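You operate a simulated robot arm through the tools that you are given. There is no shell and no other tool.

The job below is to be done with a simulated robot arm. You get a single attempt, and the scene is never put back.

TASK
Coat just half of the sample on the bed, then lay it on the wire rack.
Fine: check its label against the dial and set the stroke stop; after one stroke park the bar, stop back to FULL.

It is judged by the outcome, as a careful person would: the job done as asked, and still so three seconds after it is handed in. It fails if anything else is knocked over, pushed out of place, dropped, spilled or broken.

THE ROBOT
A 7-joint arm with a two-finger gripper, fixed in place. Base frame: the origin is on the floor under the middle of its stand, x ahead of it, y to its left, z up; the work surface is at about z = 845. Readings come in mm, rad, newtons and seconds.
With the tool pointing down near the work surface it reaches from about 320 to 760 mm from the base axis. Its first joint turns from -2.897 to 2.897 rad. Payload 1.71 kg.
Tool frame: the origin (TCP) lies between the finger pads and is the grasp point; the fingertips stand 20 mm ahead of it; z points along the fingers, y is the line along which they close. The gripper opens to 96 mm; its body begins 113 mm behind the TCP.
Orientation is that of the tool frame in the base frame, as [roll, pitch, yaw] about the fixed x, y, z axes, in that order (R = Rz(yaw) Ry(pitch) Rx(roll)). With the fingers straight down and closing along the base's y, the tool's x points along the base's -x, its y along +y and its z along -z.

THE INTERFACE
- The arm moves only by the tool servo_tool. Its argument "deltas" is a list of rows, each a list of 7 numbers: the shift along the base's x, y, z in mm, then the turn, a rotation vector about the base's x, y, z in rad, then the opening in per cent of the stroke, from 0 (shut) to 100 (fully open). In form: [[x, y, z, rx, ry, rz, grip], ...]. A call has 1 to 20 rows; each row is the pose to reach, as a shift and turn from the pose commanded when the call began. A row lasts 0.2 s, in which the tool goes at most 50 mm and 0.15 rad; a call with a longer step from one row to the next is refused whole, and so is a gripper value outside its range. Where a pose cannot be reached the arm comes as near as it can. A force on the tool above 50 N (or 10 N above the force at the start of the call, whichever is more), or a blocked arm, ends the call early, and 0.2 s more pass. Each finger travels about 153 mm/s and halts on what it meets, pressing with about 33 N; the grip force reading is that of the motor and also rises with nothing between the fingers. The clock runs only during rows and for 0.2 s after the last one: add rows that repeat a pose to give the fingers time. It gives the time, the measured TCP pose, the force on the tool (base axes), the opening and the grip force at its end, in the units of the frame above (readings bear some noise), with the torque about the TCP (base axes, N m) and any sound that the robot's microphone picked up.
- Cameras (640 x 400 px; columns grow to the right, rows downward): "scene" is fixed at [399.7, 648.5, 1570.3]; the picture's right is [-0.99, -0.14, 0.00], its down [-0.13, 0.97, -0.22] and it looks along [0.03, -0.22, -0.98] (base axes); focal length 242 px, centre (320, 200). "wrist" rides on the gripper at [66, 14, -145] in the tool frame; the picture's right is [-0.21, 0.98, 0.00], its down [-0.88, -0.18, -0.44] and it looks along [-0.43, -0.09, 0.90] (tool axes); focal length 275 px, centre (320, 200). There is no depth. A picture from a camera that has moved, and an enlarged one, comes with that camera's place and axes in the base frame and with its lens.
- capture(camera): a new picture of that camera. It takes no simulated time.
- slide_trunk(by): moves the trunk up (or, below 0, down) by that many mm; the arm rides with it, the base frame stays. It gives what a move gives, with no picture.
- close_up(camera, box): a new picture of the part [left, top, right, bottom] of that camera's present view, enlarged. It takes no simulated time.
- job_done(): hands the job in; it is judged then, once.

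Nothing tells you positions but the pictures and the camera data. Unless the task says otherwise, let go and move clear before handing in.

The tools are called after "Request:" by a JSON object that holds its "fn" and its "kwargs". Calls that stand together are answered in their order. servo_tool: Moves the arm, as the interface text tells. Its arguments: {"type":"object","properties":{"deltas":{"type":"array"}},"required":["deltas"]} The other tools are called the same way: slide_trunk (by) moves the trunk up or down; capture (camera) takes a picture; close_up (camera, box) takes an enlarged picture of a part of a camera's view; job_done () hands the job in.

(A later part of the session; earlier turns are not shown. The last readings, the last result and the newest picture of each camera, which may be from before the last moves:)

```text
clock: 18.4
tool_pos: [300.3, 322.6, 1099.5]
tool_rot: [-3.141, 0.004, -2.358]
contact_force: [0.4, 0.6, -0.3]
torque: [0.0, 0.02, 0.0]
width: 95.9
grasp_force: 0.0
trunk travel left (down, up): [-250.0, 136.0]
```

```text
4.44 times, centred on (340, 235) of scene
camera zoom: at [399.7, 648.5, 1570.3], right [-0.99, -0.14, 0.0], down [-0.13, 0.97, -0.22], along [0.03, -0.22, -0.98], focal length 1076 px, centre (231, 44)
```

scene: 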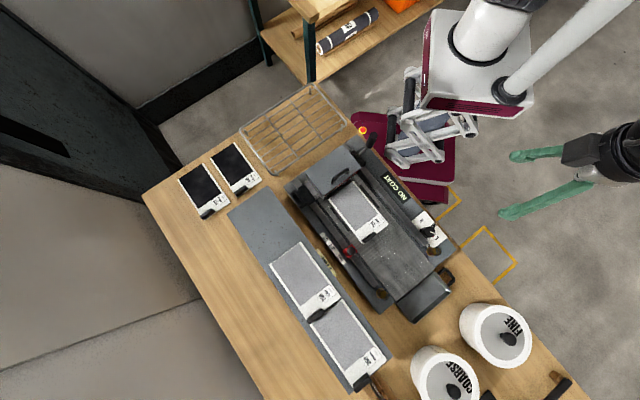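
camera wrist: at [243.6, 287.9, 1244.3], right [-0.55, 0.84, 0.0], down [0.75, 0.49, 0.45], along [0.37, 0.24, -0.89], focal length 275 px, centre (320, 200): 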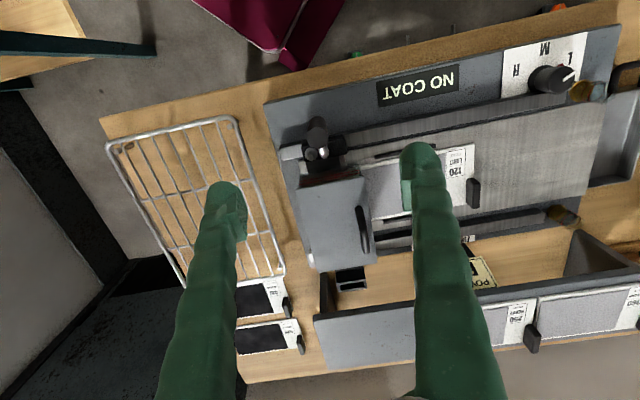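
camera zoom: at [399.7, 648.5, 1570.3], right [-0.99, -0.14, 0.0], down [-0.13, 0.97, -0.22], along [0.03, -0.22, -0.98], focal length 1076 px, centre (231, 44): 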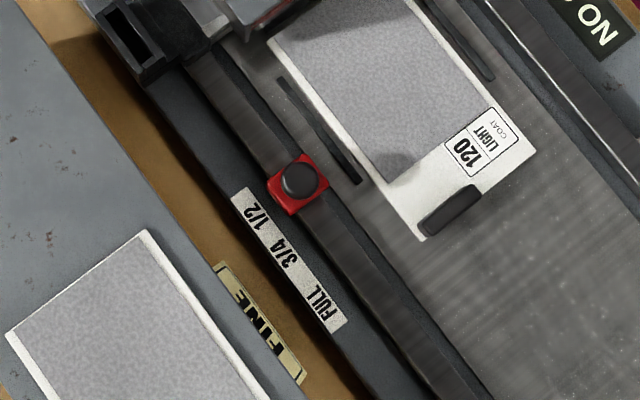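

The stop is confirmed at 1/2. The grip post is about 2 mm to the −s side of the tool axis, roughly 21 mm across and spanning z 914–968. I'll trim and descend with the fingers astride it.

Request:
{"fn": "servo_tool", "kwargs": {"deltas": [[1.5, -1.5, -40, 0, 0, 0, 80], [1.5, -1.5, -80, 0, 0, 0, 70], [1.5, -1.5, -105, 0, 0, 0, 65], [1.5, -1.5, -105, 0, 0, 0, 65]]}}

Request:
{"fn": "close_up", "kwargs": {"camera": "wrist", "box": [220, 90, 420, 230]}}

```text
clock: 19.4
tool_pos: [301.1, 322.8, 995.4]
tool_rot: [3.142, 0.001, -2.358]
contact_force: [-0.2, 0.1, 0.2]
torque: [-0.01, -0.03, -0.03]
width: 62.4
grasp_force: 0.0
trunk travel left (down, up): [-250.0, 136.0]
```

```text
2.86 times, centred on (320, 160) of wrist
camera zoom: at [244.7, 285.9, 1139.6], right [-0.55, 0.84, 0.0], down [0.75, 0.49, 0.45], along [0.37, 0.24, -0.89], focal length 786 px, centre (320, 314)
```

zoom: 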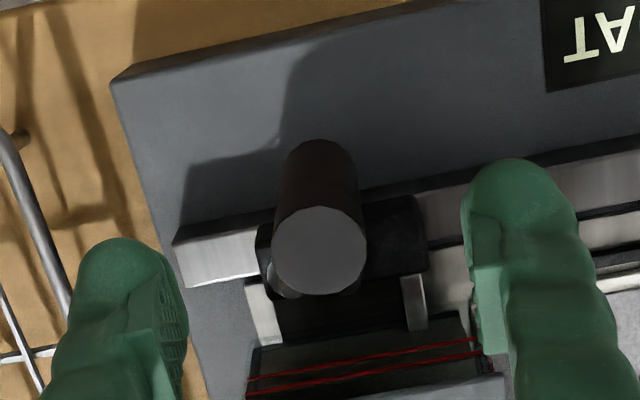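

Request:
{"fn": "servo_tool", "kwargs": {"deltas": [[0, 0, -20, 0, 0, 0, 62], [0, 0, -38, 0, 0, 0, 62], [0, 0, -50, 0, 0, 0, 62], [0, 0, -50, 0, 0, 0, 62], [0, 0, -50, 0, 0, 0, 40], [0, 0, -50, 0, 0, 0, 20], [0, 0, -50, 0, 0, 0, 12], [0, 0, -50, 0, 0, 0, 12]]}}

Request:
{"fn": "capture", "kwargs": {"camera": "wrist"}}

Request:
{"fn": "close_up", "kwargs": {"camera": "scene", "box": [270, 120, 430, 230]}}

```text
clock: 21.2
tool_pos: [300.9, 321.5, 946.2]
tool_rot: [-3.142, 0.001, -2.356]
contact_force: [-1.3, 2.0, -5.8]
torque: [0.11, -0.1, -0.01]
width: 20.8
grasp_force: 35.6
trunk travel left (down, up): [-250.0, 136.0]
```

```text
taken
camera wrist: at [245.7, 286.6, 1089.4], right [-0.55, 0.84, 0.0], down [0.75, 0.49, 0.45], along [0.37, 0.24, -0.89], focal length 275 px, centre (320, 200)
```

wrist: 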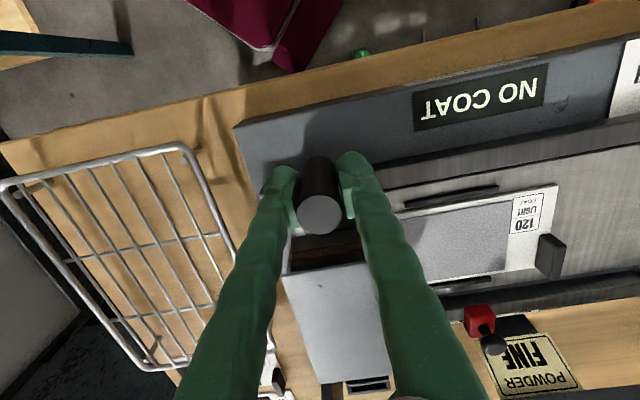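

```text
3.64 times, centred on (350, 175) of scene
camera zoom: at [399.7, 648.5, 1570.3], right [-0.99, -0.14, 0.0], down [-0.13, 0.97, -0.22], along [0.03, -0.22, -0.98], focal length 880 px, centre (211, 291)
```

zoom: 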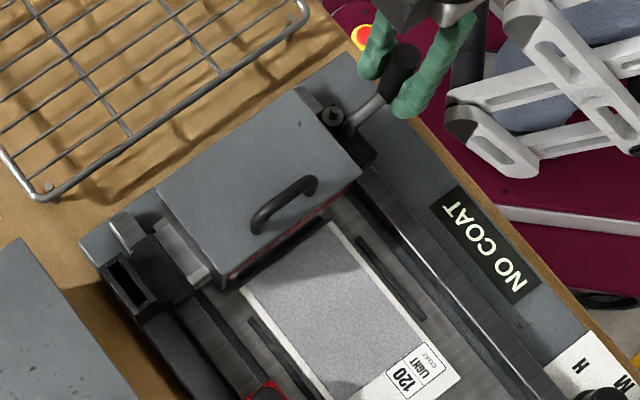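

The post is gripped at 20.8 mm with the bar still parked. I'll push gently 10 mm along the stroke and check that the bar slides.

Request:
{"fn": "servo_tool", "kwargs": {"deltas": [[-1.8, 1.8, 0, 0, 0, 0, 8], [-3.5, 3.5, 0, 0, 0, 0, 8], [-5.3, 5.3, 0, 0, 0, 0, 8], [-7.1, 7.1, 0, 0, 0, 0, 8], [-7.1, 7.1, 0, 0, 0, 0, 8]]}}

Request:
{"fn": "close_up", "kwargs": {"camera": "scene", "box": [270, 120, 430, 230]}}

Request:
{"fn": "capture", "kwargs": {"camera": "wrist"}}

```text
clock: 22.4
tool_pos: [294.1, 331.1, 944.5]
tool_rot: [-3.141, 0.001, -2.357]
contact_force: [2.8, -1.4, -6.0]
torque: [-0.14, 0.08, 0.02]
width: 20.6
grasp_force: 35.0
trunk travel left (down, up): [-250.0, 136.0]
```

```text
3.64 times, centred on (350, 175) of scene
camera zoom: at [399.7, 648.5, 1570.3], right [-0.99, -0.14, 0.0], down [-0.13, 0.97, -0.22], along [0.03, -0.22, -0.98], focal length 880 px, centre (211, 291)
```

zoom: 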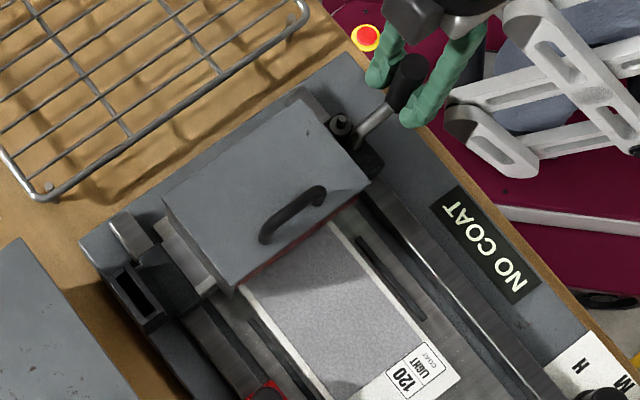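

```text
taken
camera wrist: at [238.7, 293.7, 1089.5], right [-0.55, 0.84, 0.0], down [0.75, 0.49, 0.45], along [0.37, 0.24, -0.89], focal length 275 px, centre (320, 200)
```

wrist: 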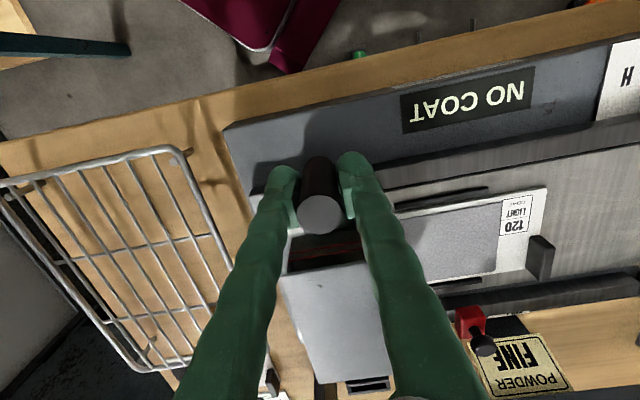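

The bar slides with about 3 N. I'll carry the stroke on steadily to about 70 mm, then check the gap to the stop.

Request:
{"fn": "servo_tool", "kwargs": {"deltas": [[-3.5, 3.5, 0, 0, 0, 0, 8], [-7.1, 7.1, 0, 0, 0, 0, 8], [-10.6, 10.6, 0, 0, 0, 0, 8], [-14.1, 14.1, 0, 0, 0, 0, 8], [-17.7, 17.7, 0, 0, 0, 0, 8], [-21.2, 21.2, 0, 0, 0, 0, 8], [-24.7, 24.7, 0, 0, 0, 0, 8], [-28.3, 28.3, 0, 0, 0, 0, 8], [-31.8, 31.8, 0, 0, 0, 0, 8], [-35.4, 35.4, 0, 0, 0, 0, 8], [-38.9, 38.9, 0, 0, 0, 0, 8], [-42.4, 42.4, 0, 0, 0, 0, 8]]}}

Request:
{"fn": "close_up", "kwargs": {"camera": "scene", "box": [280, 140, 440, 260]}}

Request:
{"fn": "close_up", "kwargs": {"camera": "scene", "box": [300, 190, 380, 260]}}

Request:
{"fn": "capture", "kwargs": {"camera": "wrist"}}

```text
clock: 25.0
tool_pos: [251.1, 372.9, 946.1]
tool_rot: [-3.141, 0.002, -2.358]
contact_force: [3.9, 1.5, -3.4]
torque: [-0.3, 0.17, 0.01]
width: 20.8
grasp_force: 35.0
trunk travel left (down, up): [-250.0, 136.0]
```

```text
3.33 times, centred on (360, 200) of scene
camera zoom: at [399.7, 648.5, 1570.3], right [-0.99, -0.14, 0.0], down [-0.13, 0.97, -0.22], along [0.03, -0.22, -0.98], focal length 807 px, centre (187, 200)
```

zoom: 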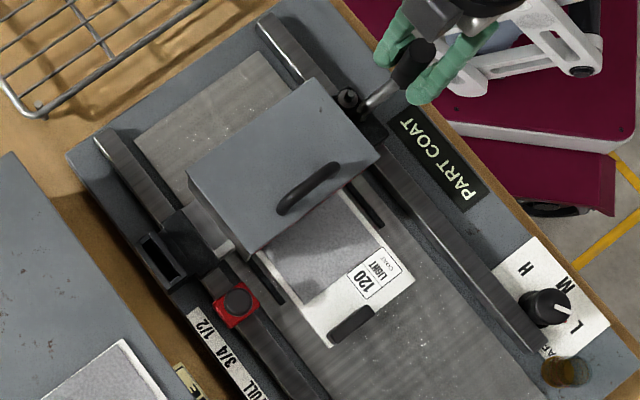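

```text
5.71 times, centred on (340, 225) of scene
camera zoom: at [399.7, 648.5, 1570.3], right [-0.99, -0.14, 0.0], down [-0.13, 0.97, -0.22], along [0.03, -0.22, -0.98], focal length 1384 px, centre (206, 57)
```

zoom: 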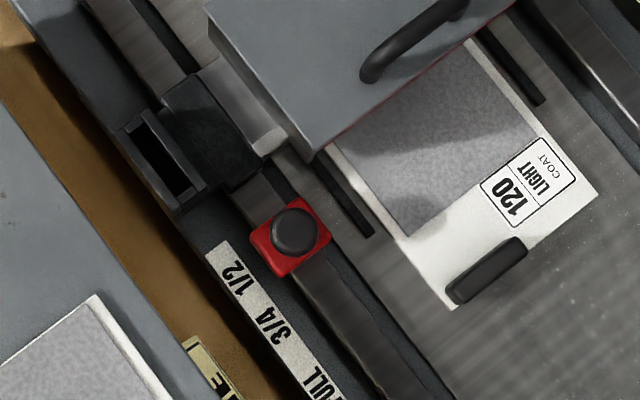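

```text
taken
camera wrist: at [195.9, 336.3, 1089.6], right [-0.55, 0.84, 0.0], down [0.75, 0.49, 0.45], along [0.37, 0.24, -0.89], focal length 275 px, centre (320, 200)
```

wrist: 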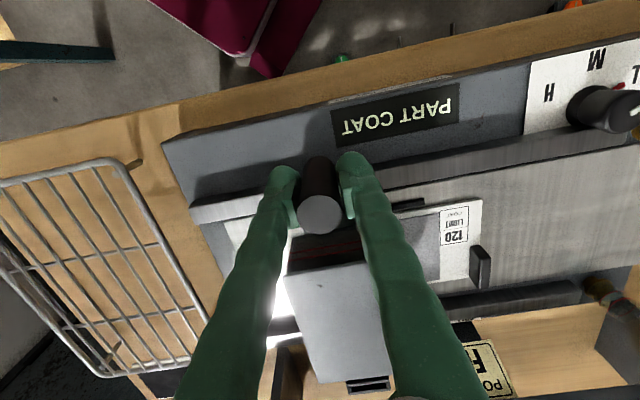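

The panel now reads PART COAT, so it reports the coating state. I'll zoom in on the remaining gap between the bracket and the stop.

Request:
{"fn": "close_up", "kwargs": {"camera": "scene", "box": [315, 200, 355, 235]}}

Request:
{"fn": "close_up", "kwargs": {"camera": "scene", "box": [370, 160, 410, 195]}}

```text
11.43 times, centred on (335, 218) of scene
camera zoom: at [399.7, 648.5, 1570.3], right [-0.99, -0.14, 0.0], down [-0.13, 0.97, -0.22], along [0.03, -0.22, -0.98], focal length 2767 px, centre (149, 0)
```

zoom: 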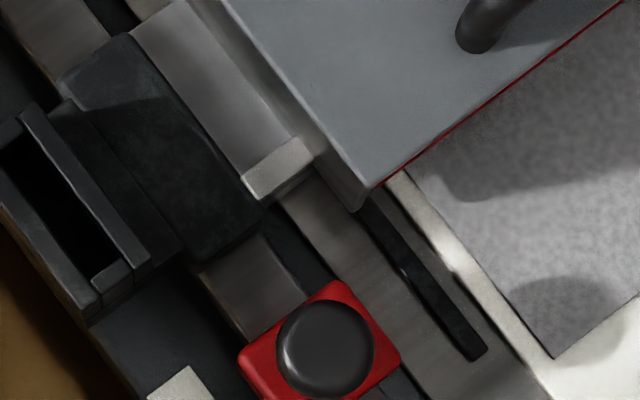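

```text
11.43 times, centred on (390, 178) of scene
camera zoom: at [399.7, 648.5, 1570.3], right [-0.99, -0.14, 0.0], down [-0.13, 0.97, -0.22], along [0.03, -0.22, -0.98], focal length 2767 px, centre (-480, 457)
```

zoom: 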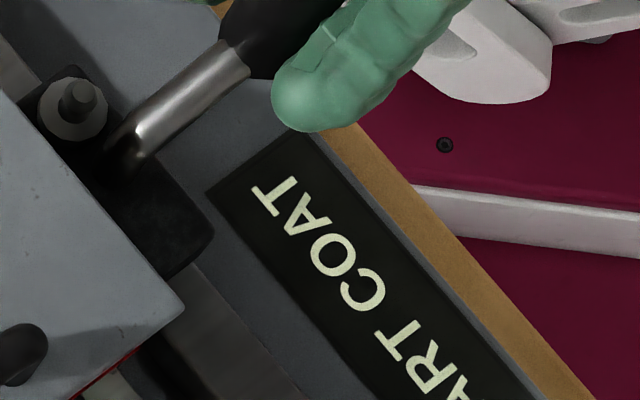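

About 21 mm remains before the bracket touches the stop. I'll advance 16 mm, then creep.

Request:
{"fn": "servo_tool", "kwargs": {"deltas": [[-2.8, 2.8, 0, 0, 0, 0, 8], [-5.7, 5.7, 0, 0, 0, 0, 8], [-8.5, 8.5, 0, 0, 0, 0, 8], [-11.3, 11.3, 0, 0, 0, 0, 8], [-11.3, 11.3, 0, 0, 0, 0, 8]]}}

Request:
{"fn": "close_up", "kwargs": {"camera": "scene", "box": [315, 200, 355, 235]}}

Request:
{"fn": "close_up", "kwargs": {"camera": "scene", "box": [370, 170, 420, 205]}}

```text
clock: 26.2
tool_pos: [241.3, 382.8, 946.2]
tool_rot: [3.141, 0.002, -2.359]
contact_force: [4.4, -0.5, -6.2]
torque: [-0.01, -0.05, -0.01]
width: 20.6
grasp_force: 34.8
trunk travel left (down, up): [-250.0, 136.0]
```

```text
11.43 times, centred on (335, 218) of scene
camera zoom: at [399.7, 648.5, 1570.3], right [-0.99, -0.14, 0.0], down [-0.13, 0.97, -0.22], along [0.03, -0.22, -0.98], focal length 2767 px, centre (149, 0)
```

zoom: 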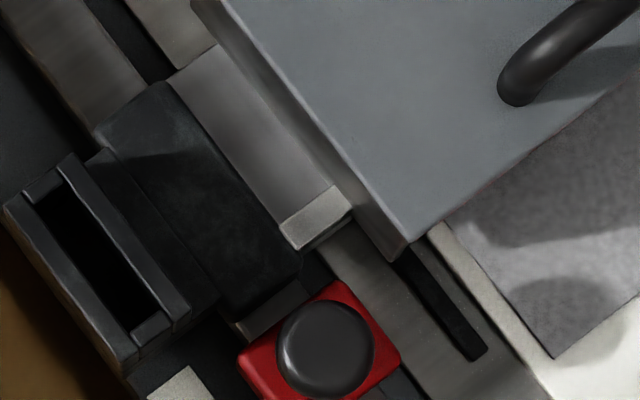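

```text
11.43 times, centred on (395, 188) of scene
camera zoom: at [399.7, 648.5, 1570.3], right [-0.99, -0.14, 0.0], down [-0.13, 0.97, -0.22], along [0.03, -0.22, -0.98], focal length 2767 px, centre (-537, 343)
```

zoom: 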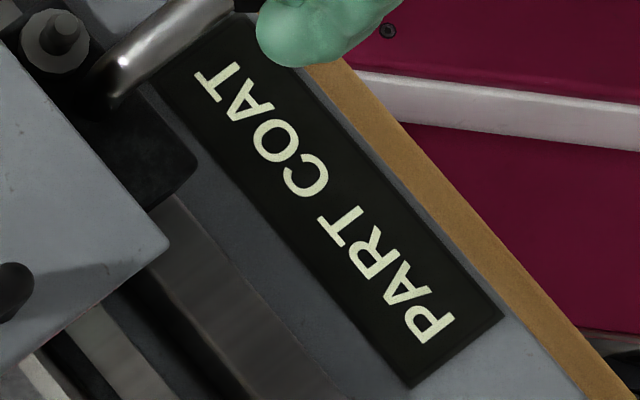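

About 5 mm is left. I'll creep 3 mm and check.

Request:
{"fn": "servo_tool", "kwargs": {"deltas": [[-0.7, 0.7, 0, 0, 0, 0, 8], [-1.4, 1.4, 0, 0, 0, 0, 8], [-2.1, 2.1, 0, 0, 0, 0, 8], [-2.1, 2.1, 0, 0, 0, 0, 8]]}}

Request:
{"fn": "close_up", "kwargs": {"camera": "scene", "box": [315, 200, 355, 235]}}

Request:
{"fn": "close_up", "kwargs": {"camera": "scene", "box": [370, 170, 420, 205]}}

```text
clock: 27.2
tool_pos: [238.5, 385.5, 946.3]
tool_rot: [-3.139, 0.004, -2.357]
contact_force: [6.0, 0.3, 1.4]
torque: [-0.21, 0.14, -0.02]
width: 20.5
grasp_force: 35.0
trunk travel left (down, up): [-250.0, 136.0]
```

```text
11.43 times, centred on (335, 218) of scene
camera zoom: at [399.7, 648.5, 1570.3], right [-0.99, -0.14, 0.0], down [-0.13, 0.97, -0.22], along [0.03, -0.22, -0.98], focal length 2767 px, centre (149, 0)
```

zoom: 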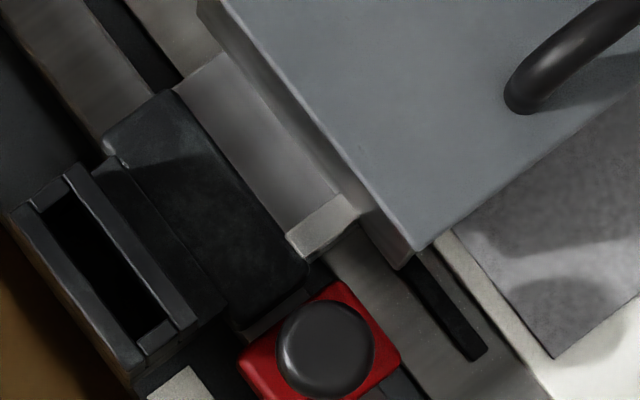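

```text
11.43 times, centred on (395, 188) of scene
camera zoom: at [399.7, 648.5, 1570.3], right [-0.99, -0.14, 0.0], down [-0.13, 0.97, -0.22], along [0.03, -0.22, -0.98], focal length 2767 px, centre (-537, 343)
```

zoom: 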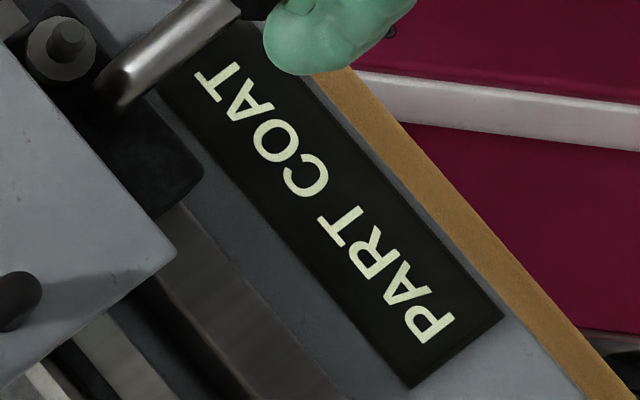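

Request:
{"fn": "servo_tool", "kwargs": {"deltas": [[-0.7, 0.7, 0, 0, 0, 0, 8], [-1.4, 1.4, 0, 0, 0, 0, 8], [-1.4, 1.4, 0, 0, 0, 0, 8]]}}

Request:
{"fn": "close_up", "kwargs": {"camera": "scene", "box": [315, 200, 355, 235]}}

Request:
{"fn": "close_up", "kwargs": {"camera": "scene", "box": [370, 170, 420, 205]}}

```text
clock: 28.0
tool_pos: [238.0, 386.8, 944.4]
tool_rot: [3.141, 0.003, -2.359]
contact_force: [6.7, 1.0, 0.8]
torque: [0.08, -0.17, 0.04]
width: 20.9
grasp_force: 34.4
trunk travel left (down, up): [-250.0, 136.0]
```

```text
11.43 times, centred on (335, 218) of scene
camera zoom: at [399.7, 648.5, 1570.3], right [-0.99, -0.14, 0.0], down [-0.13, 0.97, -0.22], along [0.03, -0.22, -0.98], focal length 2767 px, centre (149, 0)
```

zoom: 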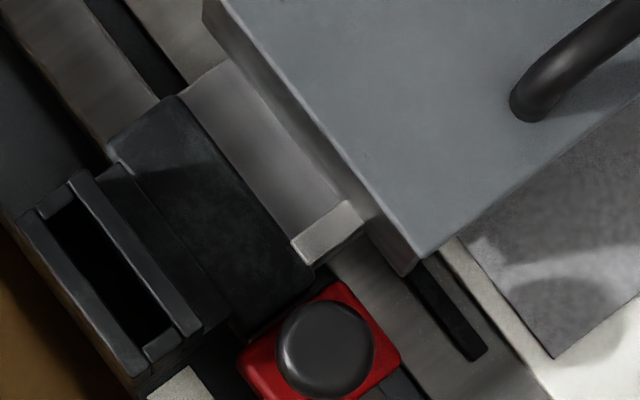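

```text
11.43 times, centred on (395, 188) of scene
camera zoom: at [399.7, 648.5, 1570.3], right [-0.99, -0.14, 0.0], down [-0.13, 0.97, -0.22], along [0.03, -0.22, -0.98], focal length 2767 px, centre (-537, 343)
```

zoom: 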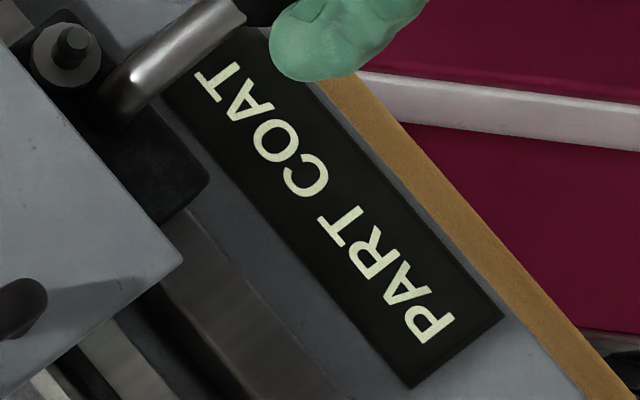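

Request:
{"fn": "servo_tool", "kwargs": {"deltas": [[-0.7, 0.7, 0, 0, 0, 0, 8], [-0.7, 0.7, 0, 0, 0, 0, 8]]}}

Request:
{"fn": "close_up", "kwargs": {"camera": "scene", "box": [315, 200, 355, 235]}}

Request:
{"fn": "close_up", "kwargs": {"camera": "scene", "box": [380, 170, 430, 205]}}

```text
clock: 28.6
tool_pos: [237.3, 386.5, 944.9]
tool_rot: [-3.141, 0.003, -2.357]
contact_force: [9.8, -1.2, 3.4]
torque: [0.04, -0.21, 0.03]
width: 20.8
grasp_force: 35.2
trunk travel left (down, up): [-250.0, 136.0]
```

```text
11.43 times, centred on (335, 218) of scene
camera zoom: at [399.7, 648.5, 1570.3], right [-0.99, -0.14, 0.0], down [-0.13, 0.97, -0.22], along [0.03, -0.22, -0.98], focal length 2767 px, centre (149, 0)
```

zoom: 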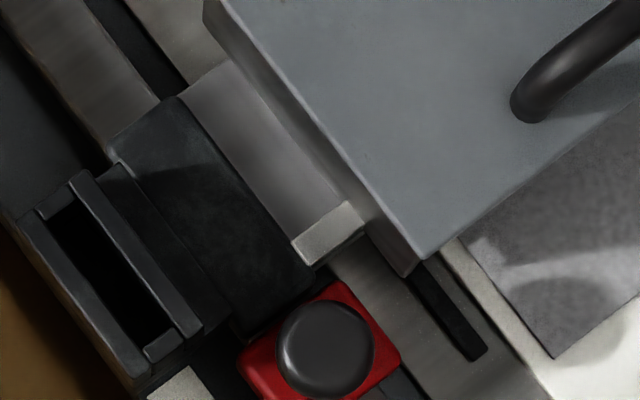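

```text
11.43 times, centred on (405, 188) of scene
camera zoom: at [399.7, 648.5, 1570.3], right [-0.99, -0.14, 0.0], down [-0.13, 0.97, -0.22], along [0.03, -0.22, -0.98], focal length 2767 px, centre (-651, 343)
```

zoom: 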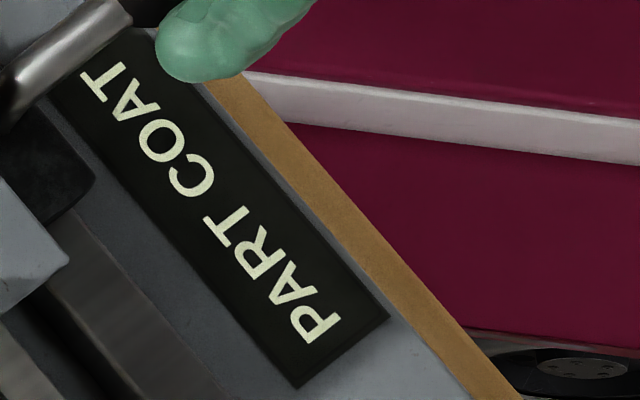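

The force rose to about 8 N and the bar stopped advancing, so the bracket is against the stop and the stop hasn't moved. One very small nudge will confirm it.

Request:
{"fn": "servo_tool", "kwargs": {"deltas": [[-0.5, 0.5, 0, 0, 0, 0, 8], [-0.5, 0.5, 0, 0, 0, 0, 8]]}}

Request:
{"fn": "close_up", "kwargs": {"camera": "scene", "box": [315, 200, 355, 235]}}

Request:
{"fn": "close_up", "kwargs": {"camera": "scene", "box": [290, 190, 390, 280]}}

```text
clock: 29.2
tool_pos: [238.4, 388.8, 944.8]
tool_rot: [3.141, 0.002, -2.357]
contact_force: [12.5, -3.8, 7.6]
torque: [-0.23, -0.04, 0.03]
width: 20.8
grasp_force: 35.0
trunk travel left (down, up): [-250.0, 136.0]
```

```text
11.43 times, centred on (335, 218) of scene
camera zoom: at [399.7, 648.5, 1570.3], right [-0.99, -0.14, 0.0], down [-0.13, 0.97, -0.22], along [0.03, -0.22, -0.98], focal length 2767 px, centre (149, 0)
```

zoom: 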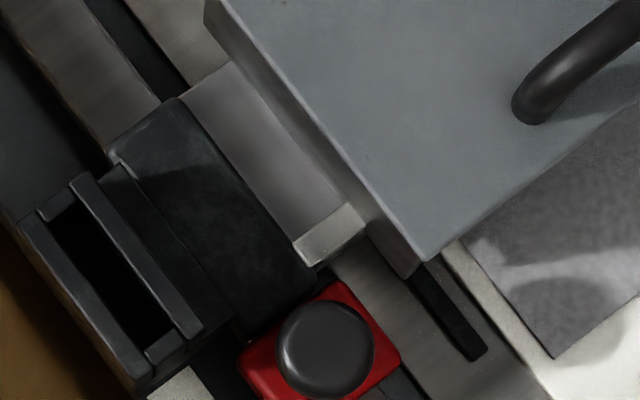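

```text
4.44 times, centred on (340, 235) of scene
camera zoom: at [399.7, 648.5, 1570.3], right [-0.99, -0.14, 0.0], down [-0.13, 0.97, -0.22], along [0.03, -0.22, -0.98], focal length 1076 px, centre (231, 44)
```

zoom: 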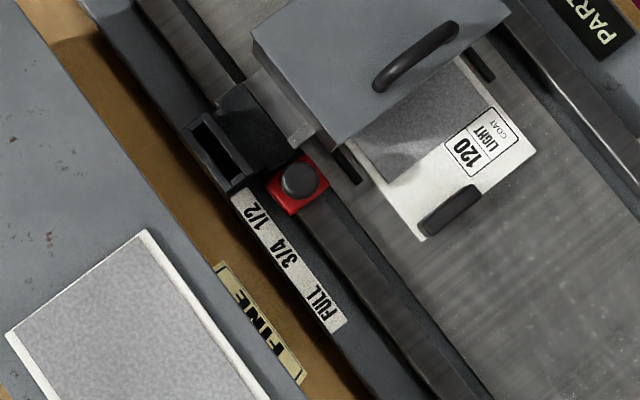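

The force is 11.5 N with the bar and stop both still, so the half stroke is complete. Now I'll draw the bar back to its park position.

Request:
{"fn": "servo_tool", "kwargs": {"deltas": [[2, -2, 0, 0, 0, 0, 8], [6, -6, 0, 0, 0, 0, 8], [10, -10, 0, 0, 0, 0, 8], [14, -14, 0, 0, 0, 0, 8], [18, -18, 0, 0, 0, 0, 8], [22, -22, 0, 0, 0, 0, 8], [26, -26, 0, 0, 0, 0, 8], [30, -30, 0, 0, 0, 0, 8], [34, -34, 0, 0, 0, 0, 8], [38, -38, 0, 0, 0, 0, 8], [42, -42, 0, 0, 0, 0, 8], [46, -46, 0, 0, 0, 0, 8], [50, -50, 0, 0, 0, 0, 8], [54, -54, 0, 0, 0, 0, 8], [58, -58, 0, 0, 0, 0, 8], [61, -61, 0, 0, 0, 0, 8], [63.5, -63.5, 0, 0, 0, 0, 8], [64.5, -64.5, 0, 0, 0, 0, 8], [64.5, -64.5, 0, 0, 0, 0, 8]]}}

Request:
{"fn": "close_up", "kwargs": {"camera": "scene", "box": [270, 120, 430, 230]}}

Request:
{"fn": "close_up", "kwargs": {"camera": "scene", "box": [280, 170, 345, 225]}}

Request:
{"fn": "close_up", "kwargs": {"camera": "scene", "box": [300, 160, 420, 250]}}

```text
clock: 33.2
tool_pos: [299.9, 323.2, 946.2]
tool_rot: [-3.141, 0.003, -2.359]
contact_force: [2.9, 6.7, 9.4]
torque: [0.07, 0.05, -0.04]
width: 20.7
grasp_force: 34.8
trunk travel left (down, up): [-250.0, 136.0]
```

```text
3.64 times, centred on (350, 175) of scene
camera zoom: at [399.7, 648.5, 1570.3], right [-0.99, -0.14, 0.0], down [-0.13, 0.97, -0.22], along [0.03, -0.22, -0.98], focal length 880 px, centre (211, 291)
```

zoom: 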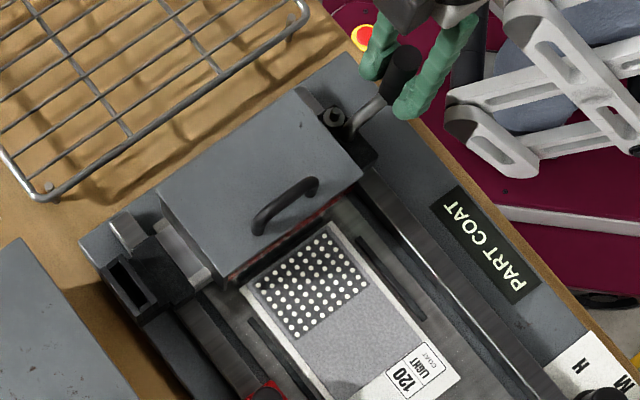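

```text
7.27 times, centred on (312, 198) of scene
camera zoom: at [399.7, 648.5, 1570.3], right [-0.99, -0.14, 0.0], down [-0.13, 0.97, -0.22], along [0.03, -0.22, -0.98], focal length 1761 px, centre (374, 218)
```

zoom: 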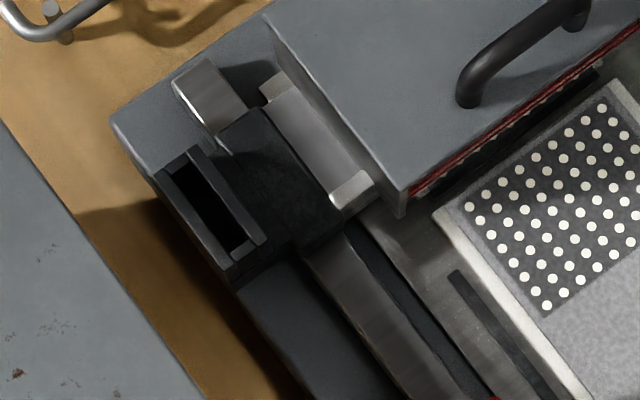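

```text
4.44 times, centred on (360, 205) of scene
camera zoom: at [399.7, 648.5, 1570.3], right [-0.99, -0.14, 0.0], down [-0.13, 0.97, -0.22], along [0.03, -0.22, -0.98], focal length 1076 px, centre (142, 178)
```

zoom: 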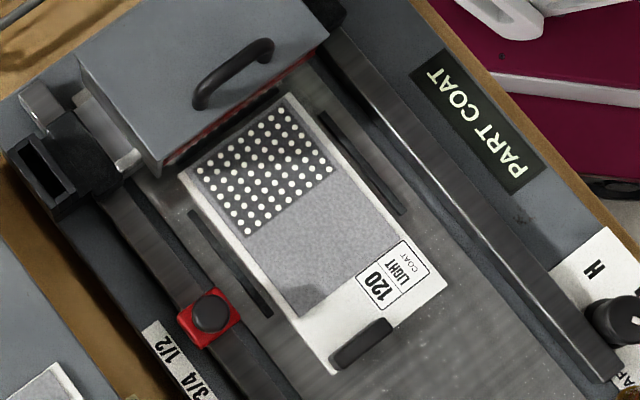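

The coat, shown as dots, covers about half the sample and the panel reads PART COAT. The bar is roughly 1 mm short of its original park position, so I'll close that gap.

Request:
{"fn": "servo_tool", "kwargs": {"deltas": [[0.5, -0.5, 0, 0, 0, 0, 8], [1, -1, 0, 0, 0, 0, 8], [1.2, -1.2, 0, 0, 0, 0, 8], [1.2, -1.2, 0, 0, 0, 0, 8]]}}

Request:
{"fn": "close_up", "kwargs": {"camera": "scene", "box": [280, 170, 345, 225]}}

Request:
{"fn": "close_up", "kwargs": {"camera": "scene", "box": [330, 175, 390, 235]}}

```text
clock: 34.2
tool_pos: [300.9, 322.2, 945.1]
tool_rot: [3.141, 0.001, -2.356]
contact_force: [-0.5, 7.8, 3.7]
torque: [0.19, 0.0, 0.02]
width: 20.7
grasp_force: 35.2
trunk travel left (down, up): [-250.0, 136.0]
```

```text
7.27 times, centred on (312, 198) of scene
camera zoom: at [399.7, 648.5, 1570.3], right [-0.99, -0.14, 0.0], down [-0.13, 0.97, -0.22], along [0.03, -0.22, -0.98], focal length 1761 px, centre (374, 218)
```

zoom: 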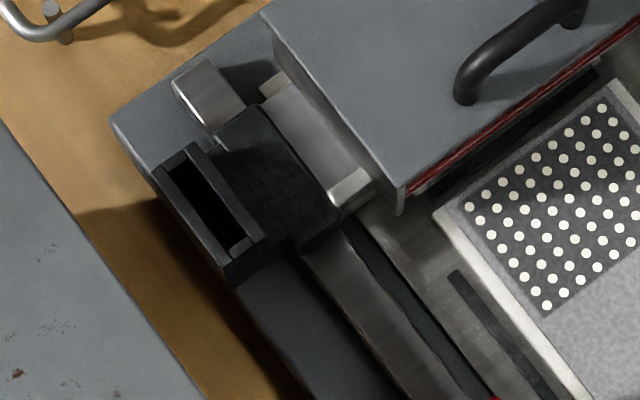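

```text
6.67 times, centred on (360, 205) of scene
camera zoom: at [399.7, 648.5, 1570.3], right [-0.99, -0.14, 0.0], down [-0.13, 0.97, -0.22], along [0.03, -0.22, -0.98], focal length 1614 px, centre (53, 167)
```

zoom: 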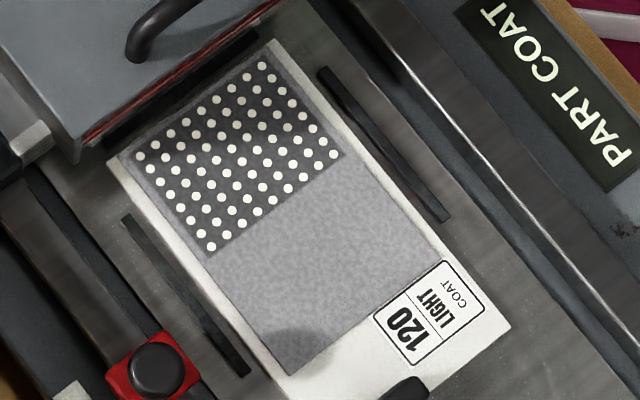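

The bar is back in its original park position. I'll release the post, rise, and go back to the stop knob.

Request:
{"fn": "servo_tool", "kwargs": {"deltas": [[-0.5, 0.5, 0, 0, 0, 0, 8], [-0.5, 0.5, 0, 0, 0, 0, 30], [-0.5, 0.5, 0, 0, 0, 0, 62], [-0.5, 0.5, 0, 0, 0, 0, 70], [-0.5, 0.5, 20, 0, 0, 0, 70], [-0.5, 0.5, 60, 0, 0, 0, 70], [-0.5, 0.5, 100, 0, 0, 0, 70], [0, 0, 140, 0, 0, 0, 70], [0, 0, 140, 0, 0, 0, 70]]}}

Request:
{"fn": "close_up", "kwargs": {"camera": "scene", "box": [280, 170, 345, 225]}}

Request:
{"fn": "capture", "kwargs": {"camera": "scene"}}

```text
clock: 36.2
tool_pos: [303.0, 322.1, 1087.0]
tool_rot: [-3.14, 0.001, -2.357]
contact_force: [-0.2, 0.7, -0.3]
torque: [-0.01, 0.0, 0.0]
width: 67.1
grasp_force: 0.1
trunk travel left (down, up): [-250.0, 136.0]
```

```text
7.27 times, centred on (312, 198) of scene
camera zoom: at [399.7, 648.5, 1570.3], right [-0.99, -0.14, 0.0], down [-0.13, 0.97, -0.22], along [0.03, -0.22, -0.98], focal length 1761 px, centre (374, 218)
```

zoom: 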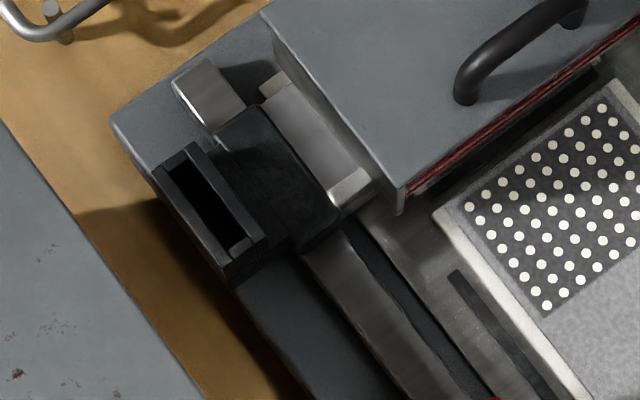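

```text
taken
```

scene: 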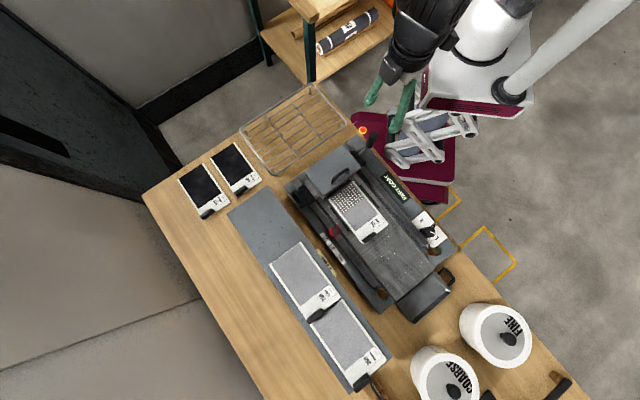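

The bar stays parked. Next I'll move above the stop knob at the 1/2 position.

Request:
{"fn": "servo_tool", "kwargs": {"deltas": [[10, 42, 0, 0, 0, 0, 62], [21, 86, 0, 0, 0, 0, 62], [32, 130, 0, 0, 0, 0, 62], [42, 174, 0, 0, 0, 0, 62], [53, 217, 0, 0, 0, 0, 62], [62.5, 257, -10, 0, 0, 0, 62], [62.5, 257, -55, 0, 0, 0, 62], [62.5, 257, -100, 0, 0, 0, 62], [62.5, 257, -127, 0, 0, 0, 62], [62.5, 257, -127, 0, 0, 0, 62]]}}

Request:
{"fn": "close_up", "kwargs": {"camera": "wrist", "box": [240, 90, 400, 190]}}

```text
clock: 38.4
tool_pos: [363.2, 579.4, 959.2]
tool_rot: [3.14, 0.001, -2.36]
contact_force: [0.7, -1.0, 0.2]
torque: [-0.01, -0.01, 0.02]
width: 59.4
grasp_force: 0.1
trunk travel left (down, up): [-250.0, 136.0]
```

```text
4.00 times, centred on (320, 140) of wrist
camera zoom: at [308.0, 543.5, 1103.1], right [-0.55, 0.84, 0.0], down [0.75, 0.49, 0.45], along [0.37, 0.24, -0.89], focal length 1101 px, centre (320, 440)
```

zoom: 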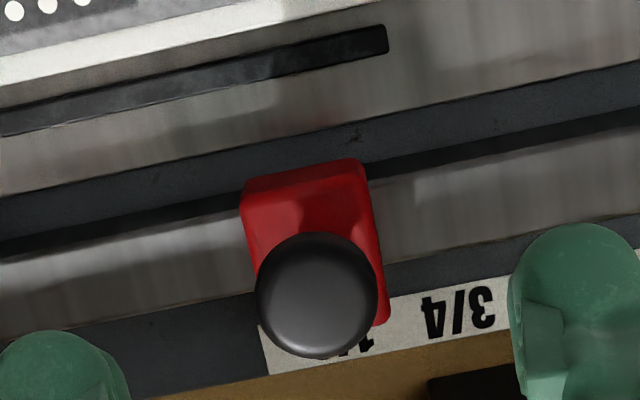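

Request:
{"fn": "servo_tool", "kwargs": {"deltas": [[1.3, 1.3, -18, 0, 0, 0, 62], [1.3, 1.3, -36, 0, 0, 0, 62], [1.3, 1.3, -48, 0, 0, 0, 62], [1.3, 1.3, -53, 0, 0, 0, 62], [1.3, 1.3, -53, 0, 0, 0, 40], [1.3, 1.3, -53, 0, 0, 0, 18], [1.3, 1.3, -53, 0, 0, 0, 12], [1.3, 1.3, -53, 0, 0, 0, 12]]}}

Request:
{"fn": "close_up", "kwargs": {"camera": "wrist", "box": [240, 110, 400, 210]}}

```text
clock: 40.2
tool_pos: [365.5, 580.5, 904.8]
tool_rot: [-3.138, 0.003, -2.356]
contact_force: [4.3, -3.4, -3.2]
torque: [0.0, -0.11, -0.02]
width: 19.6
grasp_force: 34.9
trunk travel left (down, up): [-250.0, 136.0]
```

```text
4.00 times, centred on (320, 160) of wrist
camera zoom: at [309.8, 544.6, 1049.2], right [-0.55, 0.84, 0.0], down [0.75, 0.49, 0.45], along [0.37, 0.24, -0.9], focal length 1101 px, centre (320, 360)
```

zoom: 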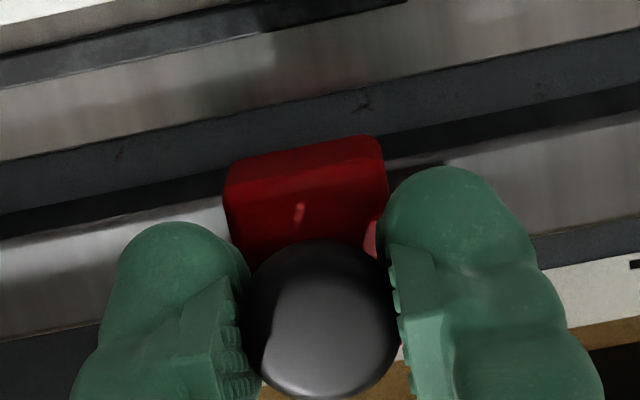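

Request:
{"fn": "servo_tool", "kwargs": {"deltas": [[-4, 4, 0, 0, 0, 0, 12], [-8, 8, 0, 0, 0, 0, 12], [-12, 12, 0, 0, 0, 0, 12], [-16, 16, 0, 0, 0, 0, 12], [-20, 20, 0, 0, 0, 0, 12], [-24, 24, 0, 0, 0, 0, 12], [-28, 28, 0, 0, 0, 0, 12], [-32, 32, 0, 0, 0, 0, 12], [-36, 36, 0, 0, 0, 0, 12], [-40, 40, 0, 0, 0, 0, 12], [-44, 44, 0, 0, 0, 0, 12], [-47, 47, 0, 0, 0, 0, 12], [-48.6, 48.6, 0, 0, 0, 0, 12], [-48.6, 48.6, 0, 0, 0, 0, 12]]}}

Request:
{"fn": "close_up", "kwargs": {"camera": "wrist", "box": [240, 110, 400, 210]}}

```text
clock: 43.2
tool_pos: [316.1, 629.6, 905.7]
tool_rot: [-3.139, 0.003, -2.357]
contact_force: [2.8, -7.2, -1.5]
torque: [-0.09, 0.02, -0.01]
width: 19.7
grasp_force: 35.1
trunk travel left (down, up): [-250.0, 136.0]
```

```text
4.00 times, centred on (320, 160) of wrist
camera zoom: at [261.1, 593.4, 1049.2], right [-0.54, 0.84, 0.0], down [0.75, 0.49, 0.45], along [0.37, 0.24, -0.9], focal length 1101 px, centre (320, 360)
```

zoom: 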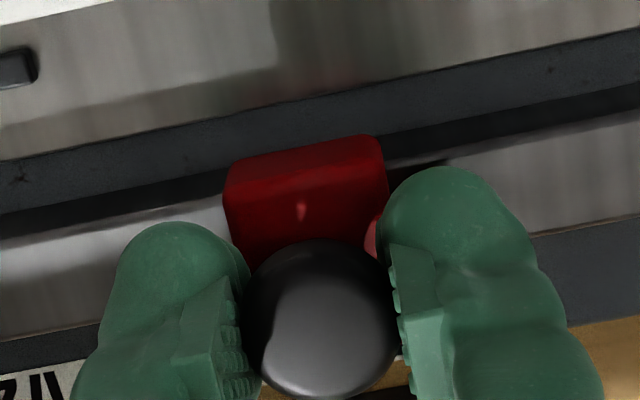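

The stop is back where it began at FULL. I'll release, rise, and check it from above.

Request:
{"fn": "servo_tool", "kwargs": {"deltas": [[0, 0, 0, 0, 0, 0, 30], [0, 0, 0, 0, 0, 0, 62], [0, 0, 0, 0, 0, 0, 62], [0, 0, 40, 0, 0, 0, 62], [0, 0, 85, 0, 0, 0, 80], [0, 0, 130, 0, 0, 0, 100], [10, -10, 145, 0, 0, 0, 100], [24, -21, 145, 0, 0, 0, 100], [24, -21, 145, 0, 0, 0, 100]]}}

Request:
{"fn": "close_up", "kwargs": {"camera": "wrist", "box": [240, 70, 400, 190]}}

Request:
{"fn": "capture", "kwargs": {"camera": "wrist"}}

```text
clock: 45.2
tool_pos: [341.3, 609.5, 1050.7]
tool_rot: [3.141, 0.002, -2.359]
contact_force: [-0.1, -0.2, -0.7]
torque: [-0.02, 0.0, 0.0]
width: 95.8
grasp_force: 0.1
trunk travel left (down, up): [-250.0, 136.0]
```

```text
3.33 times, centred on (320, 130) of wrist
camera zoom: at [285.2, 573.4, 1194.8], right [-0.55, 0.84, 0.0], down [0.75, 0.49, 0.45], along [0.37, 0.24, -0.89], focal length 918 px, centre (320, 433)
```

zoom: 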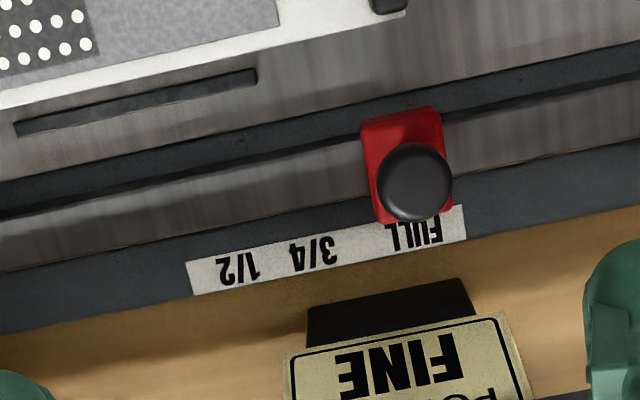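

```text
taken
camera wrist: at [285.2, 573.4, 1194.8], right [-0.55, 0.84, 0.0], down [0.75, 0.49, 0.45], along [0.37, 0.24, -0.89], focal length 275 px, centre (320, 200)
```

wrist: 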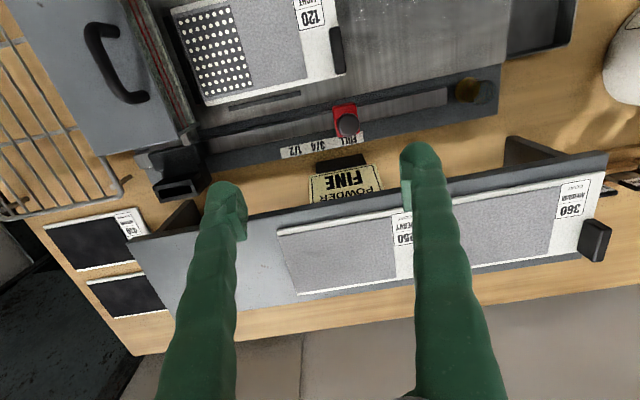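

The stop sits at FULL exactly as at the start. Next is the sample. Its black tab is the pick-up point, at about (266, 581), so I'll move above the tab to measure it.

Request:
{"fn": "servo_tool", "kwargs": {"deltas": [[-25, -10, 0, 0, 0, 0, 100], [-50, -20, 0, 0, 0, 0, 100], [-75, -28, 0, 0, 0, 0, 100], [-75, -28, -20, 0, 0, 0, 70], [-75, -28, -20, 0, 0, 0, 62]]}}

Request:
{"fn": "capture", "kwargs": {"camera": "wrist"}}

Request:
{"fn": "close_up", "kwargs": {"camera": "wrist", "box": [240, 80, 400, 180]}}

Request:
{"fn": "close_up", "kwargs": {"camera": "scene", "box": [340, 205, 400, 255]}}

```text
clock: 46.4
tool_pos: [265.6, 580.8, 1030.1]
tool_rot: [-3.141, 0.003, -2.357]
contact_force: [-0.4, -0.6, 0.2]
torque: [0.0, -0.03, 0.01]
width: 59.5
grasp_force: 0.0
trunk travel left (down, up): [-250.0, 136.0]
```

```text
taken
camera wrist: at [209.7, 544.4, 1173.9], right [-0.55, 0.84, 0.0], down [0.75, 0.49, 0.45], along [0.37, 0.24, -0.89], focal length 275 px, centre (320, 200)
```

wrist: 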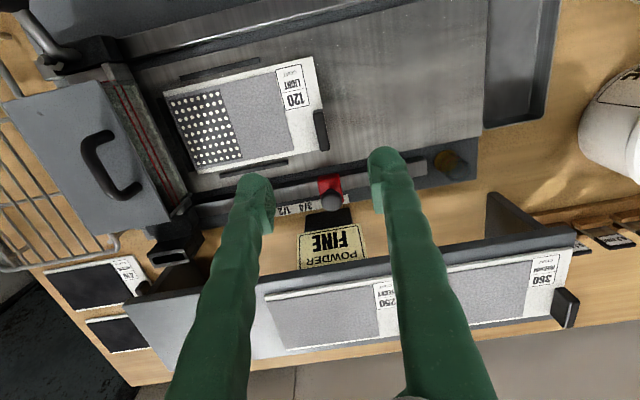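

```text
4.00 times, centred on (320, 130) of wrist
camera zoom: at [209.7, 544.4, 1173.9], right [-0.55, 0.84, 0.0], down [0.75, 0.49, 0.45], along [0.37, 0.24, -0.89], focal length 1101 px, centre (320, 480)
```

zoom: 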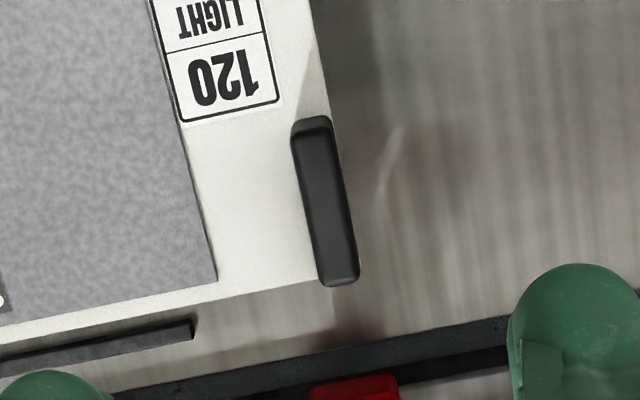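

```text
8.00 times, centred on (370, 230) of scene
camera zoom: at [399.7, 648.5, 1570.3], right [-0.99, -0.14, 0.0], down [-0.13, 0.97, -0.22], along [0.03, -0.22, -0.98], focal length 1937 px, centre (-80, -40)
```

zoom: 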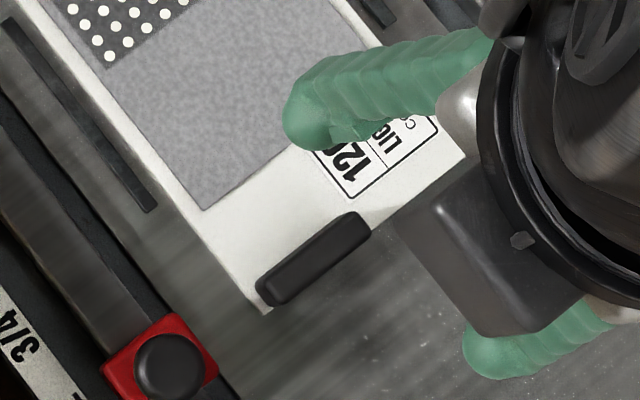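

The tab is about 42 mm long along the cross direction and 8 mm thick, and it is well aligned with the fingers. Its top looks to be near z 866. I'll go lower to refine this.

Request:
{"fn": "servo_tool", "kwargs": {"deltas": [[-1.3, 1.3, -40, 0, 0, 0, 55], [-1.3, 1.3, -80, 0, 0, 0, 50], [-1.3, 1.3, -110, 0, 0, 0, 45], [-1.3, 1.3, -110, 0, 0, 0, 45]]}}

Request:
{"fn": "capture", "kwargs": {"camera": "wrist"}}

Request:
{"fn": "close_up", "kwargs": {"camera": "wrist", "box": [260, 110, 380, 190]}}

```text
clock: 47.4
tool_pos: [265.9, 581.4, 919.8]
tool_rot: [3.141, 0.002, -2.357]
contact_force: [-0.8, 0.2, -0.2]
torque: [0.04, 0.02, 0.02]
width: 43.3
grasp_force: 0.1
trunk travel left (down, up): [-250.0, 136.0]
```

```text
taken
camera wrist: at [208.9, 545.5, 1063.9], right [-0.55, 0.84, 0.0], down [0.75, 0.49, 0.45], along [0.37, 0.24, -0.89], focal length 275 px, centre (320, 200)
```

wrist: 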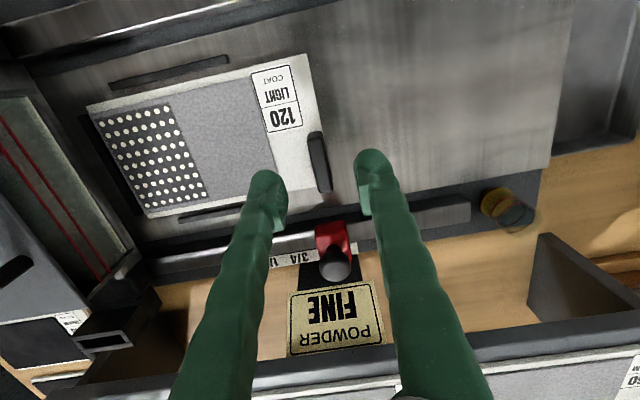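

```text
5.00 times, centred on (320, 150) of wrist
camera zoom: at [208.9, 545.5, 1063.9], right [-0.55, 0.84, 0.0], down [0.75, 0.49, 0.45], along [0.37, 0.24, -0.89], focal length 1376 px, centre (320, 450)
```

zoom: 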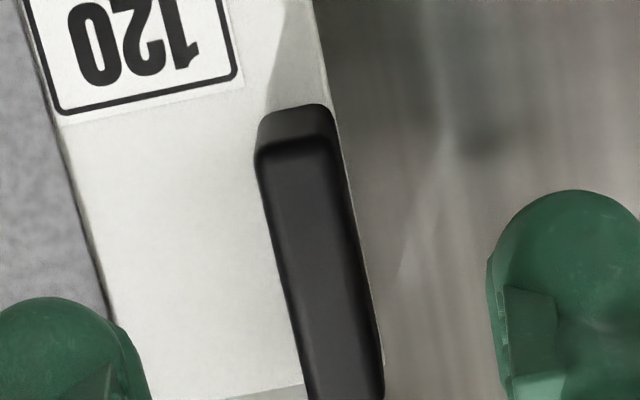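

Request:
{"fn": "close_up", "kwargs": {"camera": "wrist", "box": [270, 120, 370, 200]}}

Request:
{"fn": "close_up", "kwargs": {"camera": "scene", "box": [345, 215, 395, 255]}}

```text
5.00 times, centred on (320, 160) of wrist
camera zoom: at [208.9, 545.5, 1063.9], right [-0.55, 0.84, 0.0], down [0.75, 0.49, 0.45], along [0.37, 0.24, -0.89], focal length 1376 px, centre (320, 400)
```

zoom: 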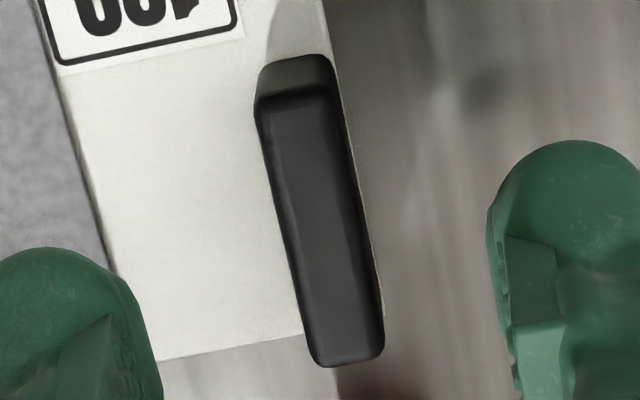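

```text
10.00 times, centred on (370, 235) of scene
camera zoom: at [399.7, 648.5, 1570.3], right [-0.99, -0.14, 0.0], down [-0.13, 0.97, -0.22], along [0.03, -0.22, -0.98], focal length 2421 px, centre (-180, -150)
```

zoom: 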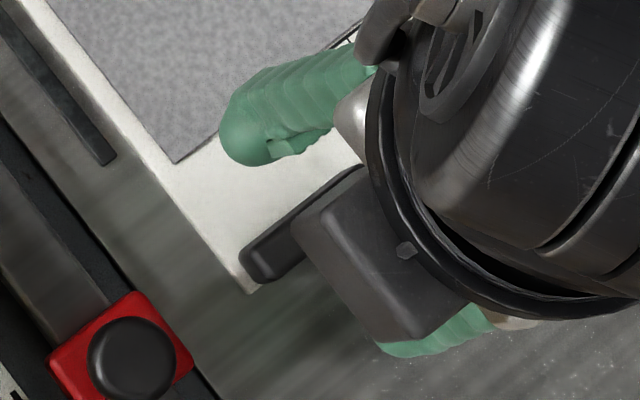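

The tab's top is near z 869 and the plate top near 851. I'll shift the grip slightly toward the plate's middle, narrow the opening so the fingers stay over the white end, and descend gently.

Request:
{"fn": "servo_tool", "kwargs": {"deltas": [[-3, -3, -10, 0, 0, 0, 34], [-6, -6, -20, 0, 0, 0, 30], [-6, -6, -30, 0, 0, 0, 30], [-6, -6, -36, 0, 0, 0, 30], [-6, -6, -36, 0, 0, 0, 30]]}}

Request:
{"fn": "close_up", "kwargs": {"camera": "wrist", "box": [260, 120, 380, 220]}}

Request:
{"fn": "close_up", "kwargs": {"camera": "scene", "box": [330, 190, 430, 260]}}

```text
clock: 48.6
tool_pos: [258.0, 575.8, 884.0]
tool_rot: [-3.141, 0.002, -2.358]
contact_force: [0.1, 0.5, 0.1]
torque: [-0.01, 0.0, 0.02]
width: 28.5
grasp_force: 0.0
trunk travel left (down, up): [-250.0, 136.0]
```

```text
4.00 times, centred on (320, 170) of wrist
camera zoom: at [202.1, 539.5, 1027.9], right [-0.55, 0.84, 0.0], down [0.75, 0.49, 0.45], along [0.37, 0.24, -0.89], focal length 1101 px, centre (320, 320)
```

zoom: 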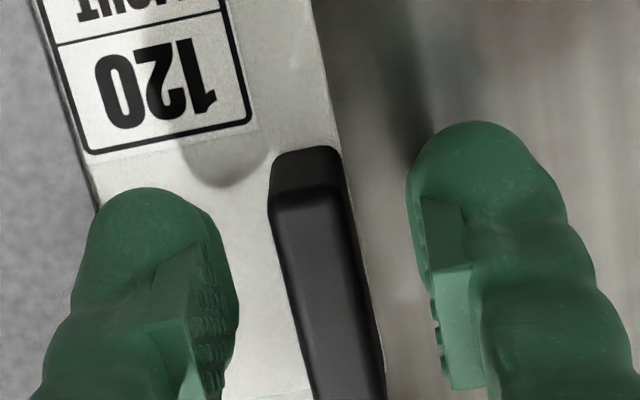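

```text
5.71 times, centred on (380, 225) of scene
camera zoom: at [399.7, 648.5, 1570.3], right [-0.99, -0.14, 0.0], down [-0.13, 0.97, -0.22], along [0.03, -0.22, -0.98], focal length 1384 px, centre (-23, 57)
```

zoom: 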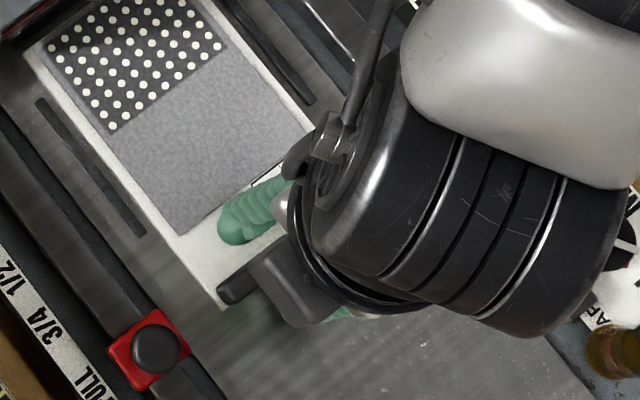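

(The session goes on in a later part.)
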